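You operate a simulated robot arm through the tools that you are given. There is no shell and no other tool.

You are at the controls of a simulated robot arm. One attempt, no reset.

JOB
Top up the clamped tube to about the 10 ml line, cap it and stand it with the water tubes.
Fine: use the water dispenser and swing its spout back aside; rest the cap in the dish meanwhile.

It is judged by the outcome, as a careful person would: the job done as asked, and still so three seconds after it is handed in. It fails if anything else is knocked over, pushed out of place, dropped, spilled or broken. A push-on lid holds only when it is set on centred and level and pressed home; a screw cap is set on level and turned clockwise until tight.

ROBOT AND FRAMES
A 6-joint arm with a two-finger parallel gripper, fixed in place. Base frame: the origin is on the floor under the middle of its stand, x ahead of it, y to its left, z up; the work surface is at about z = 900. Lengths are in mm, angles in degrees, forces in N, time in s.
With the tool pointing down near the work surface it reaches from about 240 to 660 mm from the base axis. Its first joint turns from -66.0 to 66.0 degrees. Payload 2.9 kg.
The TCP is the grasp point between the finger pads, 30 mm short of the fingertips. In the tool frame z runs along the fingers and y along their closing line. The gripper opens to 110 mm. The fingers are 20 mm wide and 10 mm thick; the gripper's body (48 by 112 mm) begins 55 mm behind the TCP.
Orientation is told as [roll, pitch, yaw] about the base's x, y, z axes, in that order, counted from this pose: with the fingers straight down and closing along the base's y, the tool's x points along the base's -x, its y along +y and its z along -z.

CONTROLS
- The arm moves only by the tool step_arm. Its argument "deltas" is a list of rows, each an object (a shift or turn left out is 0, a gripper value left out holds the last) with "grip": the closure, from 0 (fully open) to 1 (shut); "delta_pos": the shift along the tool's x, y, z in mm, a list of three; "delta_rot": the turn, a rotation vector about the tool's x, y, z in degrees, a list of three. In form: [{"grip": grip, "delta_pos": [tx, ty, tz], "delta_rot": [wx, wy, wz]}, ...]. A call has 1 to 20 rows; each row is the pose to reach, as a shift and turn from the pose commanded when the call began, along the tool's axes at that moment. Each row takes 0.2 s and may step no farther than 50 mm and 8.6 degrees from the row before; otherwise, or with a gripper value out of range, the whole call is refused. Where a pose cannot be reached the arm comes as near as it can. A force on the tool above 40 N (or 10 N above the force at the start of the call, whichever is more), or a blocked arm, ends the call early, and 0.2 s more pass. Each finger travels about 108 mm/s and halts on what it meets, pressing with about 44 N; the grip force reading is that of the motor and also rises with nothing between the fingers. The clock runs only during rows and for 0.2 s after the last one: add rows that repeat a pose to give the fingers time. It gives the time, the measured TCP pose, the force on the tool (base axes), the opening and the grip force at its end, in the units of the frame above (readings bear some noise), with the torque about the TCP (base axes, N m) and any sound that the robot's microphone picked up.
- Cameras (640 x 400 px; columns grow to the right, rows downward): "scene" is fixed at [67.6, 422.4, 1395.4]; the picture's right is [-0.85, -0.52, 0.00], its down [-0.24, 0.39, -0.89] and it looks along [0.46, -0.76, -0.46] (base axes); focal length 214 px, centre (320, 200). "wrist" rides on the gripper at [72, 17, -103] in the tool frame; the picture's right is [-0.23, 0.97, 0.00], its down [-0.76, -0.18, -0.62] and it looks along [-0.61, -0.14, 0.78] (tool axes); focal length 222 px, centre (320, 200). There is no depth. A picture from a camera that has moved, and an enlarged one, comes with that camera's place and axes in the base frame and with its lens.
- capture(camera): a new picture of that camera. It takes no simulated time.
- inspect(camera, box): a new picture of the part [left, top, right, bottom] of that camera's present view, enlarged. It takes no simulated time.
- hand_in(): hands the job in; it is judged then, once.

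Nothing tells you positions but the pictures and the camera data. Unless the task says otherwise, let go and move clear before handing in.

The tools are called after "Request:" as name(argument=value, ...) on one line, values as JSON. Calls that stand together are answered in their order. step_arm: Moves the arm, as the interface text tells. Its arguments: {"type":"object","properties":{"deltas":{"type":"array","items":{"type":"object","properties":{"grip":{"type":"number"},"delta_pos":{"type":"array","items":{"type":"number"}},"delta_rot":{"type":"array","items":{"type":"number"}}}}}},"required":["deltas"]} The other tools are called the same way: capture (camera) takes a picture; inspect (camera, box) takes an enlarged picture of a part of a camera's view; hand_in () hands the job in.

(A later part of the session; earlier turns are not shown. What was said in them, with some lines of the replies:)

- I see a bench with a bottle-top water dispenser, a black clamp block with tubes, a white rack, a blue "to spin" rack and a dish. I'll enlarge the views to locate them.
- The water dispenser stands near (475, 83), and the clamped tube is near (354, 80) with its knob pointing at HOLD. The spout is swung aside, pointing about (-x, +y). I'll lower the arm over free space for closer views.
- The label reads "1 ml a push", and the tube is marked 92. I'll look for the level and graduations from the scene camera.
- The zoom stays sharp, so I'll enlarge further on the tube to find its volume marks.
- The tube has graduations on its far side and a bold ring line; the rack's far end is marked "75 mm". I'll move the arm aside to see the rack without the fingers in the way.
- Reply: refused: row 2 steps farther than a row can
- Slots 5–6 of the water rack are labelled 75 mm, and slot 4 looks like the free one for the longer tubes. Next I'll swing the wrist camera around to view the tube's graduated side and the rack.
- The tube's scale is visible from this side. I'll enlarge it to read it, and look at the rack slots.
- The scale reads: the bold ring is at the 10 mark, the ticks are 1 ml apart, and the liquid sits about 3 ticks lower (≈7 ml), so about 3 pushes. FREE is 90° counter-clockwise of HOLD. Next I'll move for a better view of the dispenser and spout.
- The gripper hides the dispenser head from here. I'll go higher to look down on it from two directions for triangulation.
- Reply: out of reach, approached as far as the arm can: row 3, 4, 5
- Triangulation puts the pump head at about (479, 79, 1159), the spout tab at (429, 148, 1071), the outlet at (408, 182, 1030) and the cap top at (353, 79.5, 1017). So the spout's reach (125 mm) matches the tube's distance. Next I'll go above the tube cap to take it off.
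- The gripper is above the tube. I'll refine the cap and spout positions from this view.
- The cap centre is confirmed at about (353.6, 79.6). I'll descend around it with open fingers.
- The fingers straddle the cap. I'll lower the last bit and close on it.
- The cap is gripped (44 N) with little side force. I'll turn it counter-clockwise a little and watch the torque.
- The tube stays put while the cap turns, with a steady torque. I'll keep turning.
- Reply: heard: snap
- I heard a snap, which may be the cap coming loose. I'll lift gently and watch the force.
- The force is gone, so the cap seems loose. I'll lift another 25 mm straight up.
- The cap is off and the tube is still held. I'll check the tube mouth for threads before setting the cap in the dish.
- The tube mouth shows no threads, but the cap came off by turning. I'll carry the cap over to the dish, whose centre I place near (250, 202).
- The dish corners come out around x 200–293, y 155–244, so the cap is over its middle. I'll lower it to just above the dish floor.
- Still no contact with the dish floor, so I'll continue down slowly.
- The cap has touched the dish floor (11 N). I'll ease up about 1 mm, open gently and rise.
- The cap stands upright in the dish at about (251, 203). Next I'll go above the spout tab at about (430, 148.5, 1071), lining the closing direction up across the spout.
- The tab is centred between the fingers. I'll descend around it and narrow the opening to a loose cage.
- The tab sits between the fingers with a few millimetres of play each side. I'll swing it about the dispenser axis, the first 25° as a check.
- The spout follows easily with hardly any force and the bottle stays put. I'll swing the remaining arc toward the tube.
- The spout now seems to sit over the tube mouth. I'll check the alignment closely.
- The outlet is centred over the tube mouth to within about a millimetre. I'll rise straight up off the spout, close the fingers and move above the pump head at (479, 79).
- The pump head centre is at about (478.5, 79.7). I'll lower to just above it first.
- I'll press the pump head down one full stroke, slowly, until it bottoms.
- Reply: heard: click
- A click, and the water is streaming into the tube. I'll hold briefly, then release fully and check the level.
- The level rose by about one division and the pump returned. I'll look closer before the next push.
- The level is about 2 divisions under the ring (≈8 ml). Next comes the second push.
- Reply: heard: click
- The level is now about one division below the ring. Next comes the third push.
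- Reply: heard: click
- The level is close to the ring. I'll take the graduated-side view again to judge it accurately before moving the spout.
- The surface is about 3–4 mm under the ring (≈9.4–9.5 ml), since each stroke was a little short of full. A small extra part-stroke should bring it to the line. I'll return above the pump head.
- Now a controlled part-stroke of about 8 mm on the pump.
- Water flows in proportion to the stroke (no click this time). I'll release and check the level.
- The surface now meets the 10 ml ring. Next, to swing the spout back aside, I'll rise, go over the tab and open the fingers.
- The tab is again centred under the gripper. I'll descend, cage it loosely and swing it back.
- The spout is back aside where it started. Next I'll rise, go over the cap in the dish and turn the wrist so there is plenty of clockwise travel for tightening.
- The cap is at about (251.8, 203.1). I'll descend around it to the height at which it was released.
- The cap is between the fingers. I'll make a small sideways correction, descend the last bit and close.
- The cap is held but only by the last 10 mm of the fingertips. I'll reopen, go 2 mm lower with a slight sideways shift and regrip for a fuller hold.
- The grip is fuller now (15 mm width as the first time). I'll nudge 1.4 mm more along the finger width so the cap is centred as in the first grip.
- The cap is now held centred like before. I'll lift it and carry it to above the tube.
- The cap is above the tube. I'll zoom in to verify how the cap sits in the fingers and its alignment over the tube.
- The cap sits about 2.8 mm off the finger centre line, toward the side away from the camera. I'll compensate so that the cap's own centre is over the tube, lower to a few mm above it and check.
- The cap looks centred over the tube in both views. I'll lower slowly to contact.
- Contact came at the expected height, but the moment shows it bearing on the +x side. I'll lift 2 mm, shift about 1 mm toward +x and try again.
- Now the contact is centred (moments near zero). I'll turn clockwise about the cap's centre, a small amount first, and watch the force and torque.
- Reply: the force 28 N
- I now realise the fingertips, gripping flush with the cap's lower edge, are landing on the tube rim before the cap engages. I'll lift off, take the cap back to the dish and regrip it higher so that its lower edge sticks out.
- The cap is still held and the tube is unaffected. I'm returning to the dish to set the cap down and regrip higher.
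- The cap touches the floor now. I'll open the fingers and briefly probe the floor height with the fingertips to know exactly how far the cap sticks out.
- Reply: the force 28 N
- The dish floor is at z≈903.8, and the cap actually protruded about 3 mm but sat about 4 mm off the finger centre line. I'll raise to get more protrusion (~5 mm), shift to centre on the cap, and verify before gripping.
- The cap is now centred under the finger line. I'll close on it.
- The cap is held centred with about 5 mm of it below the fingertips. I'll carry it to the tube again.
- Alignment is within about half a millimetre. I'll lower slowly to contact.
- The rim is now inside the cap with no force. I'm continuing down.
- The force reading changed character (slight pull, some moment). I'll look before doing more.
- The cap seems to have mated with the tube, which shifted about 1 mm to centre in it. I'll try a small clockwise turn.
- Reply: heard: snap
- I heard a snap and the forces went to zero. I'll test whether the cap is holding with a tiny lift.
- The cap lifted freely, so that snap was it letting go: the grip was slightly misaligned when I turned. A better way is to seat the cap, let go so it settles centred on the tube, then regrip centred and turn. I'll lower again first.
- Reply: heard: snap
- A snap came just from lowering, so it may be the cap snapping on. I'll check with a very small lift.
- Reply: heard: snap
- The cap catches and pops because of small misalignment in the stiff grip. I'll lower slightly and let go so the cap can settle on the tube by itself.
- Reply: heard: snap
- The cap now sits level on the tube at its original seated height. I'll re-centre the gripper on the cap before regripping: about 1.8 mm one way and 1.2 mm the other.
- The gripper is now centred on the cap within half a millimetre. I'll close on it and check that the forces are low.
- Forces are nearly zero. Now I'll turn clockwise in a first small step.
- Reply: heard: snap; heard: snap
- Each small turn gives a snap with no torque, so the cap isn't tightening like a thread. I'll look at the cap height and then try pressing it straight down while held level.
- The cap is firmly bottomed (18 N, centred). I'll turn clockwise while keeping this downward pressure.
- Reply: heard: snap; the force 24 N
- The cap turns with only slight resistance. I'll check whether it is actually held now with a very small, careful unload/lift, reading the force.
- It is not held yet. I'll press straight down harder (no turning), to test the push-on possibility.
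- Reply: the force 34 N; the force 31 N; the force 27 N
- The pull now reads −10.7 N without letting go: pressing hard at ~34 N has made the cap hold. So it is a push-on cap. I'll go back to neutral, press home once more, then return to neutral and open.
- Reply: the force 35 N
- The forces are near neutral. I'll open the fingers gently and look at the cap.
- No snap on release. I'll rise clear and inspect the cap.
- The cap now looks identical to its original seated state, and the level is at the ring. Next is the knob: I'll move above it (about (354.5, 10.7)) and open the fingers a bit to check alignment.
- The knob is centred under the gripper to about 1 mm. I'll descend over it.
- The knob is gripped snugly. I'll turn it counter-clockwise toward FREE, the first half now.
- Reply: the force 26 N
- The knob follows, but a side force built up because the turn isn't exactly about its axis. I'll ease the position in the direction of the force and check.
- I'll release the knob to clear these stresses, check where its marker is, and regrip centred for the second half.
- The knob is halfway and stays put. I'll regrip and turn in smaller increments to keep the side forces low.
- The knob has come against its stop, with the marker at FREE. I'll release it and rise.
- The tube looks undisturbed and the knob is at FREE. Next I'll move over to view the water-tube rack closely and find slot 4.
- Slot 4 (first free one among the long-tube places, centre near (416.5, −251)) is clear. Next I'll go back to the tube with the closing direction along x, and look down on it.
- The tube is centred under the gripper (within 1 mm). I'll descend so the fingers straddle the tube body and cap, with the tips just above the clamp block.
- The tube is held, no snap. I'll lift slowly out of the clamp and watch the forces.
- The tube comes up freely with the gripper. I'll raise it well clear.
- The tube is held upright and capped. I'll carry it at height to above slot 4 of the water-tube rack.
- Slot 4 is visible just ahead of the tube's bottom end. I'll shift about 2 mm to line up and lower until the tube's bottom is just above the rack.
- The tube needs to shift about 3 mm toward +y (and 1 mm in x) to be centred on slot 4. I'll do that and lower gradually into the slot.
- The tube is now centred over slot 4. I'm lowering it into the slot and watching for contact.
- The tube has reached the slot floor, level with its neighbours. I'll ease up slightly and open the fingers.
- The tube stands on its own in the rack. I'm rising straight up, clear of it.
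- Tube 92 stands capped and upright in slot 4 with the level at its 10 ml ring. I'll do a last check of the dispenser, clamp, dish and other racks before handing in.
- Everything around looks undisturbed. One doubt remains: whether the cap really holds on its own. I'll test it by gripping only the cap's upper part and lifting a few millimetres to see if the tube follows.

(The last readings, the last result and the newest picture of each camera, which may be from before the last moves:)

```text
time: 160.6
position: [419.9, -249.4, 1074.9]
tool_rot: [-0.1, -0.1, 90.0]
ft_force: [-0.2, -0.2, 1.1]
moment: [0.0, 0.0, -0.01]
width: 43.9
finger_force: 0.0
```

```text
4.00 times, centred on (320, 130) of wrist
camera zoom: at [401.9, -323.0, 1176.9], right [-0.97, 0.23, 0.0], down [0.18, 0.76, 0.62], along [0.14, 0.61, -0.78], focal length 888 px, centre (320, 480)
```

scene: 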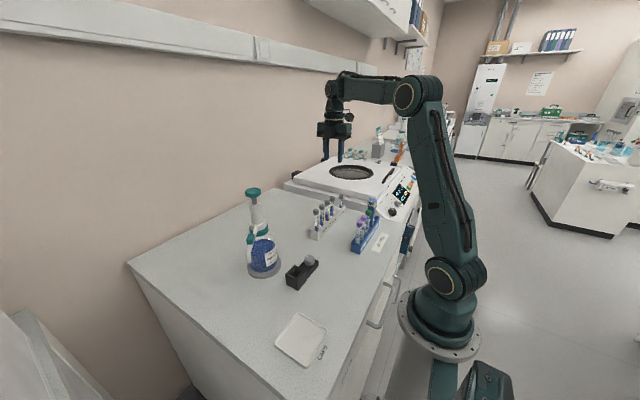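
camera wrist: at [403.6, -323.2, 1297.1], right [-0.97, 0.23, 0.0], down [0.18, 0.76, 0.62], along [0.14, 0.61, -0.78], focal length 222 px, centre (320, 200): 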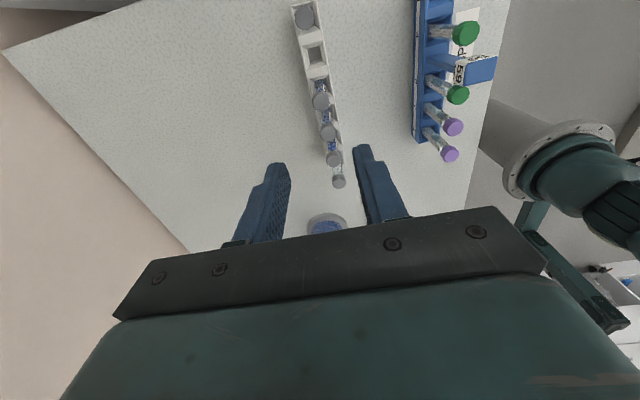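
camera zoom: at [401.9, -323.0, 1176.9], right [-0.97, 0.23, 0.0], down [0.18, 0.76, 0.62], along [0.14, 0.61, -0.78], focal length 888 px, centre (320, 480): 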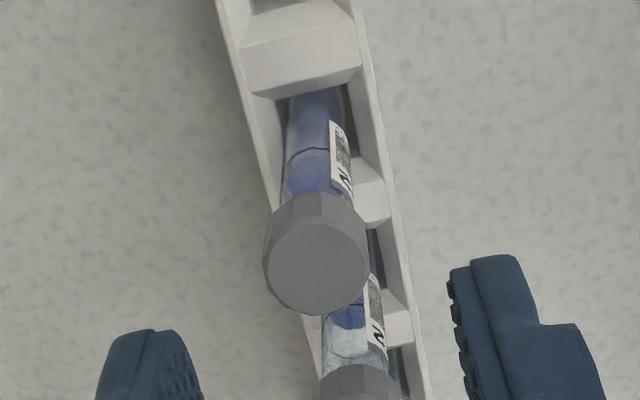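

Request:
step_arm(deltas=[{"delta_pos": [-1.0, -1.0, 15]}, {"delta_pos": [-1.0, -1.0, 28]}, {"delta_pos": [-1.0, -1.0, 34.5]}, {"delta_pos": [-1.0, -1.0, 34.5]}])

Request:
inspect(camera="wrist", box=[280, 110, 360, 200])

Request:
inspect(camera="scene", box=[322, 190, 347, 220])

```text
time: 161.6
position: [421.4, -248.4, 1038.9]
tool_rot: [-0.1, 0.0, 90.1]
ft_force: [0.6, 0.6, -0.7]
moment: [0.01, -0.01, -0.02]
width: 44.1
finger_force: 0.1
```

```text
4.44 times, centred on (320, 155) of wrist
camera zoom: at [404.0, -322.5, 1141.8], right [-0.97, 0.23, 0.0], down [0.18, 0.76, 0.62], along [0.14, 0.61, -0.78], focal length 987 px, centre (320, 400)
```

zoom: 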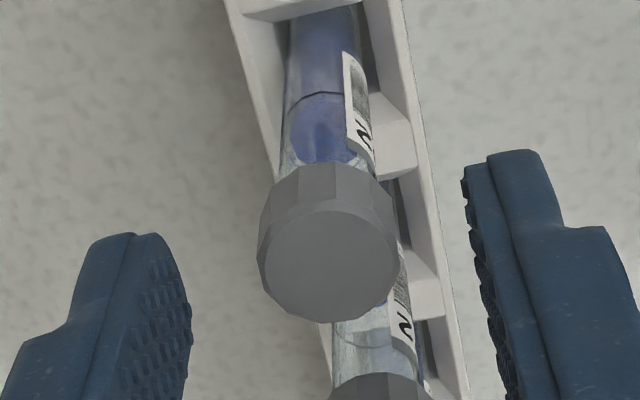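

```text
13.33 times, centred on (334, 205) of scene
camera zoom: at [67.6, 422.4, 1395.4], right [-0.85, -0.52, 0.0], down [-0.24, 0.39, -0.89], along [0.46, -0.76, -0.46], focal length 2860 px, centre (127, 133)
```

zoom: 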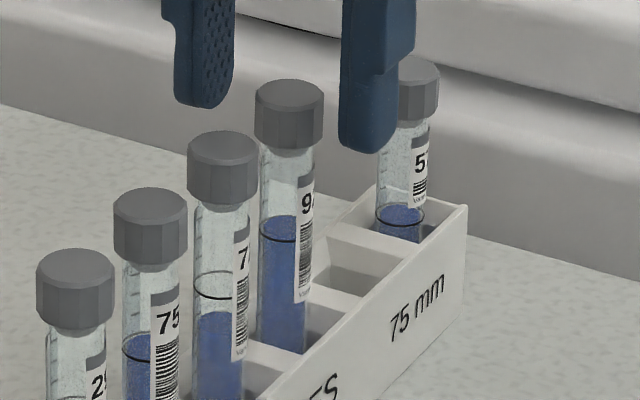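

Request:
step_arm(deltas=[{"delta_pos": [0, 1.0, 0]}, {"delta_pos": [0, 1.0, 0], "grip": 0.72}, {"delta_pos": [0, 1.0, 0], "grip": 0.8}, {"delta_pos": [0, 1.0, 0], "grip": 0.86}, {"delta_pos": [0, 1.0, 0], "grip": 0.95}, {"delta_pos": [0, 1.0, 0], "grip": 1.0}, {"delta_pos": [0, 1.0, 0], "grip": 1.0}])

Request:
inspect(camera="scene", box=[322, 190, 347, 220])

```text
time: 163.2
position: [421.7, -250.0, 1039.3]
tool_rot: [-0.1, -0.2, 90.0]
ft_force: [-0.1, 0.2, 0.5]
moment: [0.0, -0.01, 0.04]
width: 15.0
finger_force: 43.6
```

```text
13.33 times, centred on (334, 205) of scene
camera zoom: at [67.6, 422.4, 1395.4], right [-0.85, -0.52, 0.0], down [-0.24, 0.39, -0.89], along [0.46, -0.76, -0.46], focal length 2860 px, centre (127, 133)
```

zoom: 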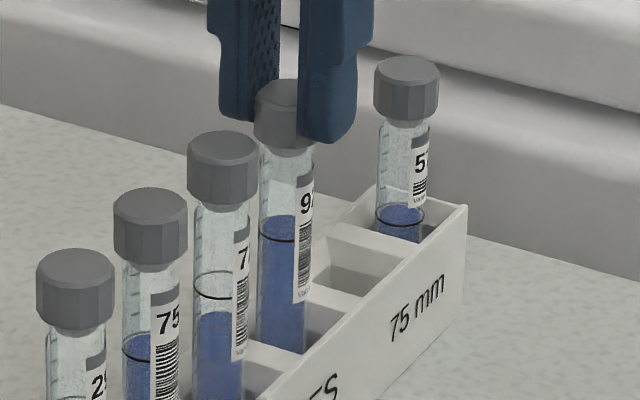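

Gripped by the cap only. I'll lift 5 mm and see whether the tube follows.

Request:
step_arm(deltas=[{"delta_pos": [0, 0, -1]}, {"delta_pos": [0, 0, -3]}, {"delta_pos": [0, 0, -5]}])

Request:
inspect(camera="scene", box=[322, 190, 347, 220])

```text
time: 164.0
position: [420.9, -248.9, 1043.2]
tool_rot: [0.0, 0.0, 90.1]
ft_force: [-0.9, 0.2, -0.5]
moment: [-0.02, 0.0, 0.02]
width: 14.7
finger_force: 44.4
```

```text
13.33 times, centred on (334, 205) of scene
camera zoom: at [67.6, 422.4, 1395.4], right [-0.85, -0.52, 0.0], down [-0.24, 0.39, -0.89], along [0.46, -0.76, -0.46], focal length 2860 px, centre (127, 133)
```

zoom: 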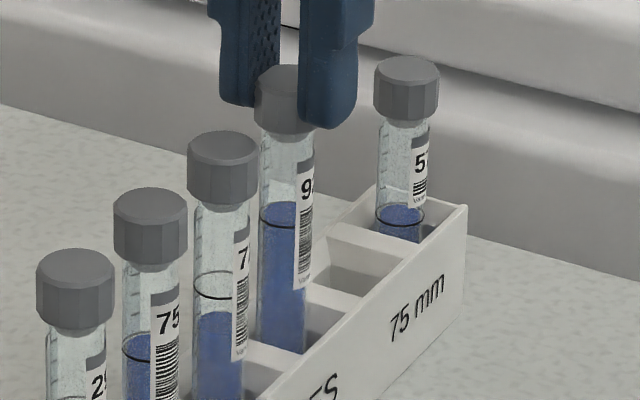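

The tube follows the cap, so the cap truly holds. I'll lower it back to the slot floor and release.

Request:
step_arm(deltas=[{"delta_pos": [0, 0, 2]}, {"delta_pos": [0, 0, 4]}, {"delta_pos": [0, 0, 4.8]}, {"delta_pos": [0, 0, 5.0]}])

Request:
inspect(camera="scene", box=[322, 190, 347, 220])

```text
time: 165.0
position: [420.2, -249.3, 1040.0]
tool_rot: [-0.1, -0.2, 90.0]
ft_force: [0.6, -0.1, 4.7]
moment: [-0.02, -0.06, 0.01]
width: 15.0
finger_force: 44.5
```

```text
13.33 times, centred on (334, 205) of scene
camera zoom: at [67.6, 422.4, 1395.4], right [-0.85, -0.52, 0.0], down [-0.24, 0.39, -0.89], along [0.46, -0.76, -0.46], focal length 2860 px, centre (127, 133)
```

zoom: 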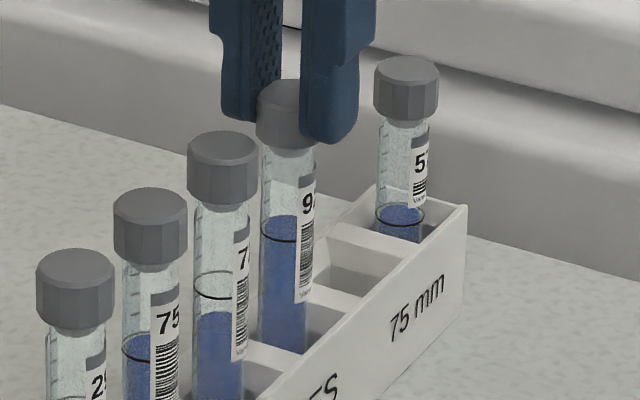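

The tube is back on the floor (4.7 N contact). I'll open gently and rise clear.

Request:
step_arm(deltas=[{"delta_pos": [0, 0, -0.2], "grip": 0.96}, {"delta_pos": [0, 0, -0.2], "grip": 0.92}, {"delta_pos": [0, 0, -0.2], "grip": 0.86}, {"delta_pos": [0, 0, -0.2], "grip": 0.78}, {"delta_pos": [0, 0, -0.2], "grip": 0.68}, {"delta_pos": [0, 0, -0.2], "grip": 0.6}, {"delta_pos": [0, 0, -0.2], "grip": 0.6}, {"delta_pos": [0, 0, -10]}, {"delta_pos": [0, 0, -35]}, {"delta_pos": [0, 0, -75]}, {"delta_pos": [0, 0, -120]}, {"delta_pos": [0, 0, -165]}, {"delta_pos": [0, 0, -190]}, {"delta_pos": [0, 0, -190]}])

Request:
inspect(camera="scene", box=[322, 190, 347, 220])

Request:
inspect(camera="wrist", box=[270, 0, 370, 200])

Request:
capture(camera="scene")

```text
time: 168.0
position: [423.2, -248.8, 1227.3]
tool_rot: [-0.1, -0.1, 90.0]
ft_force: [0.1, 0.1, -0.7]
moment: [-0.03, -0.01, -0.03]
width: 44.0
finger_force: 0.0
```

```text
13.33 times, centred on (334, 205) of scene
camera zoom: at [67.6, 422.4, 1395.4], right [-0.85, -0.52, 0.0], down [-0.24, 0.39, -0.89], along [0.46, -0.76, -0.46], focal length 2860 px, centre (127, 133)
```

zoom: 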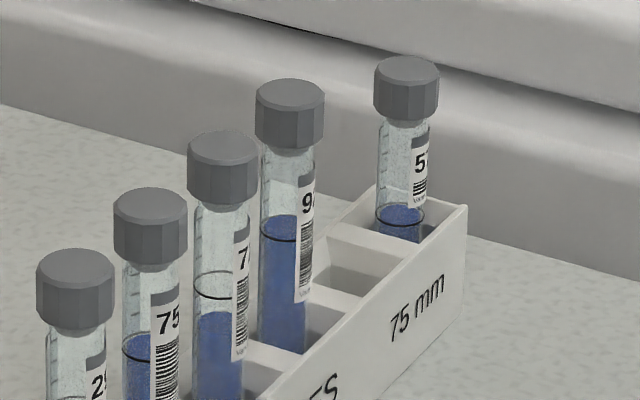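

```text
2.00 times, centred on (320, 100) of wrist
camera zoom: at [404.2, -320.8, 1329.2], right [-0.97, 0.23, 0.0], down [0.18, 0.76, 0.62], along [0.14, 0.61, -0.78], focal length 444 px, centre (320, 400)
```

zoom: 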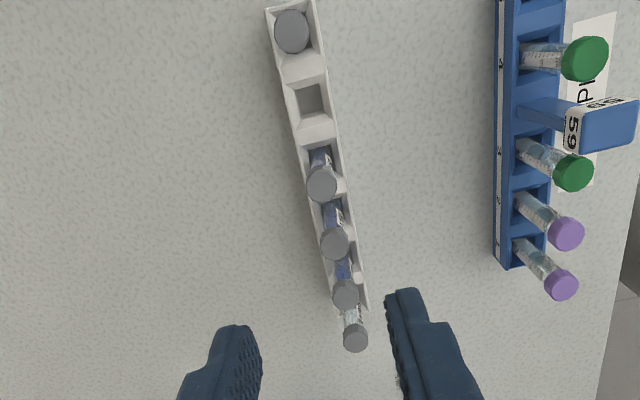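

```text
taken
```

scene: 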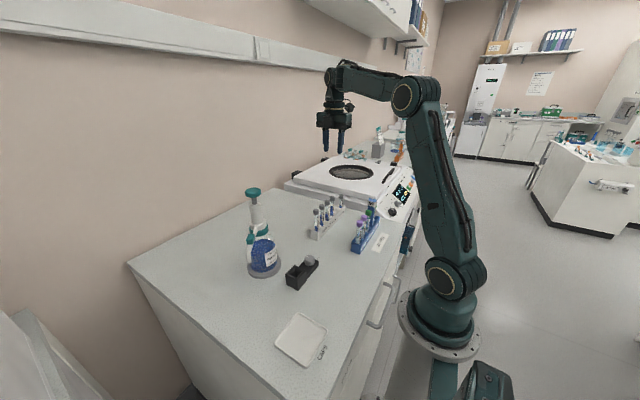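

Tube 92 is filled to the 10 ml ring, its cap holds, and it stands upright in slot 4 of the water-tube rack. The spout is back aside, nothing else has moved, and the arm is clear, so I'm handing the job in.

Request:
hand_in()

```text
The job is handed in.
```

Tube 92 is filled to its 10 ml ring, capped, and standing in the water-tube rack. It's in slot 4, the first free place for the longer tubes.

- **Filling:** I used three pushes of the water dispenser plus a short part-push, then swung the spout back to where it was. The level now sits on the ring, as near as the camera shows.
- **Cap:** It rested in the dish meanwhile. Turning it didn't make it hold and set off several snaps, but pressing it straight down hard did. I then lifted the tube a few millimetres by the cap alone, and the tube came up with it.
- **Handling in the dish:** The first time I set the cap in the dish I may have let it go a millimetre or so above the floor. I took it back once to regrip it, and pressed the dish floor briefly with the fingertips; the dish did not move.
- **Left as is:** The clamp knob is at FREE, since I turned it there to take the tube out.

I saw nothing spilled, knocked over or pushed out of place.
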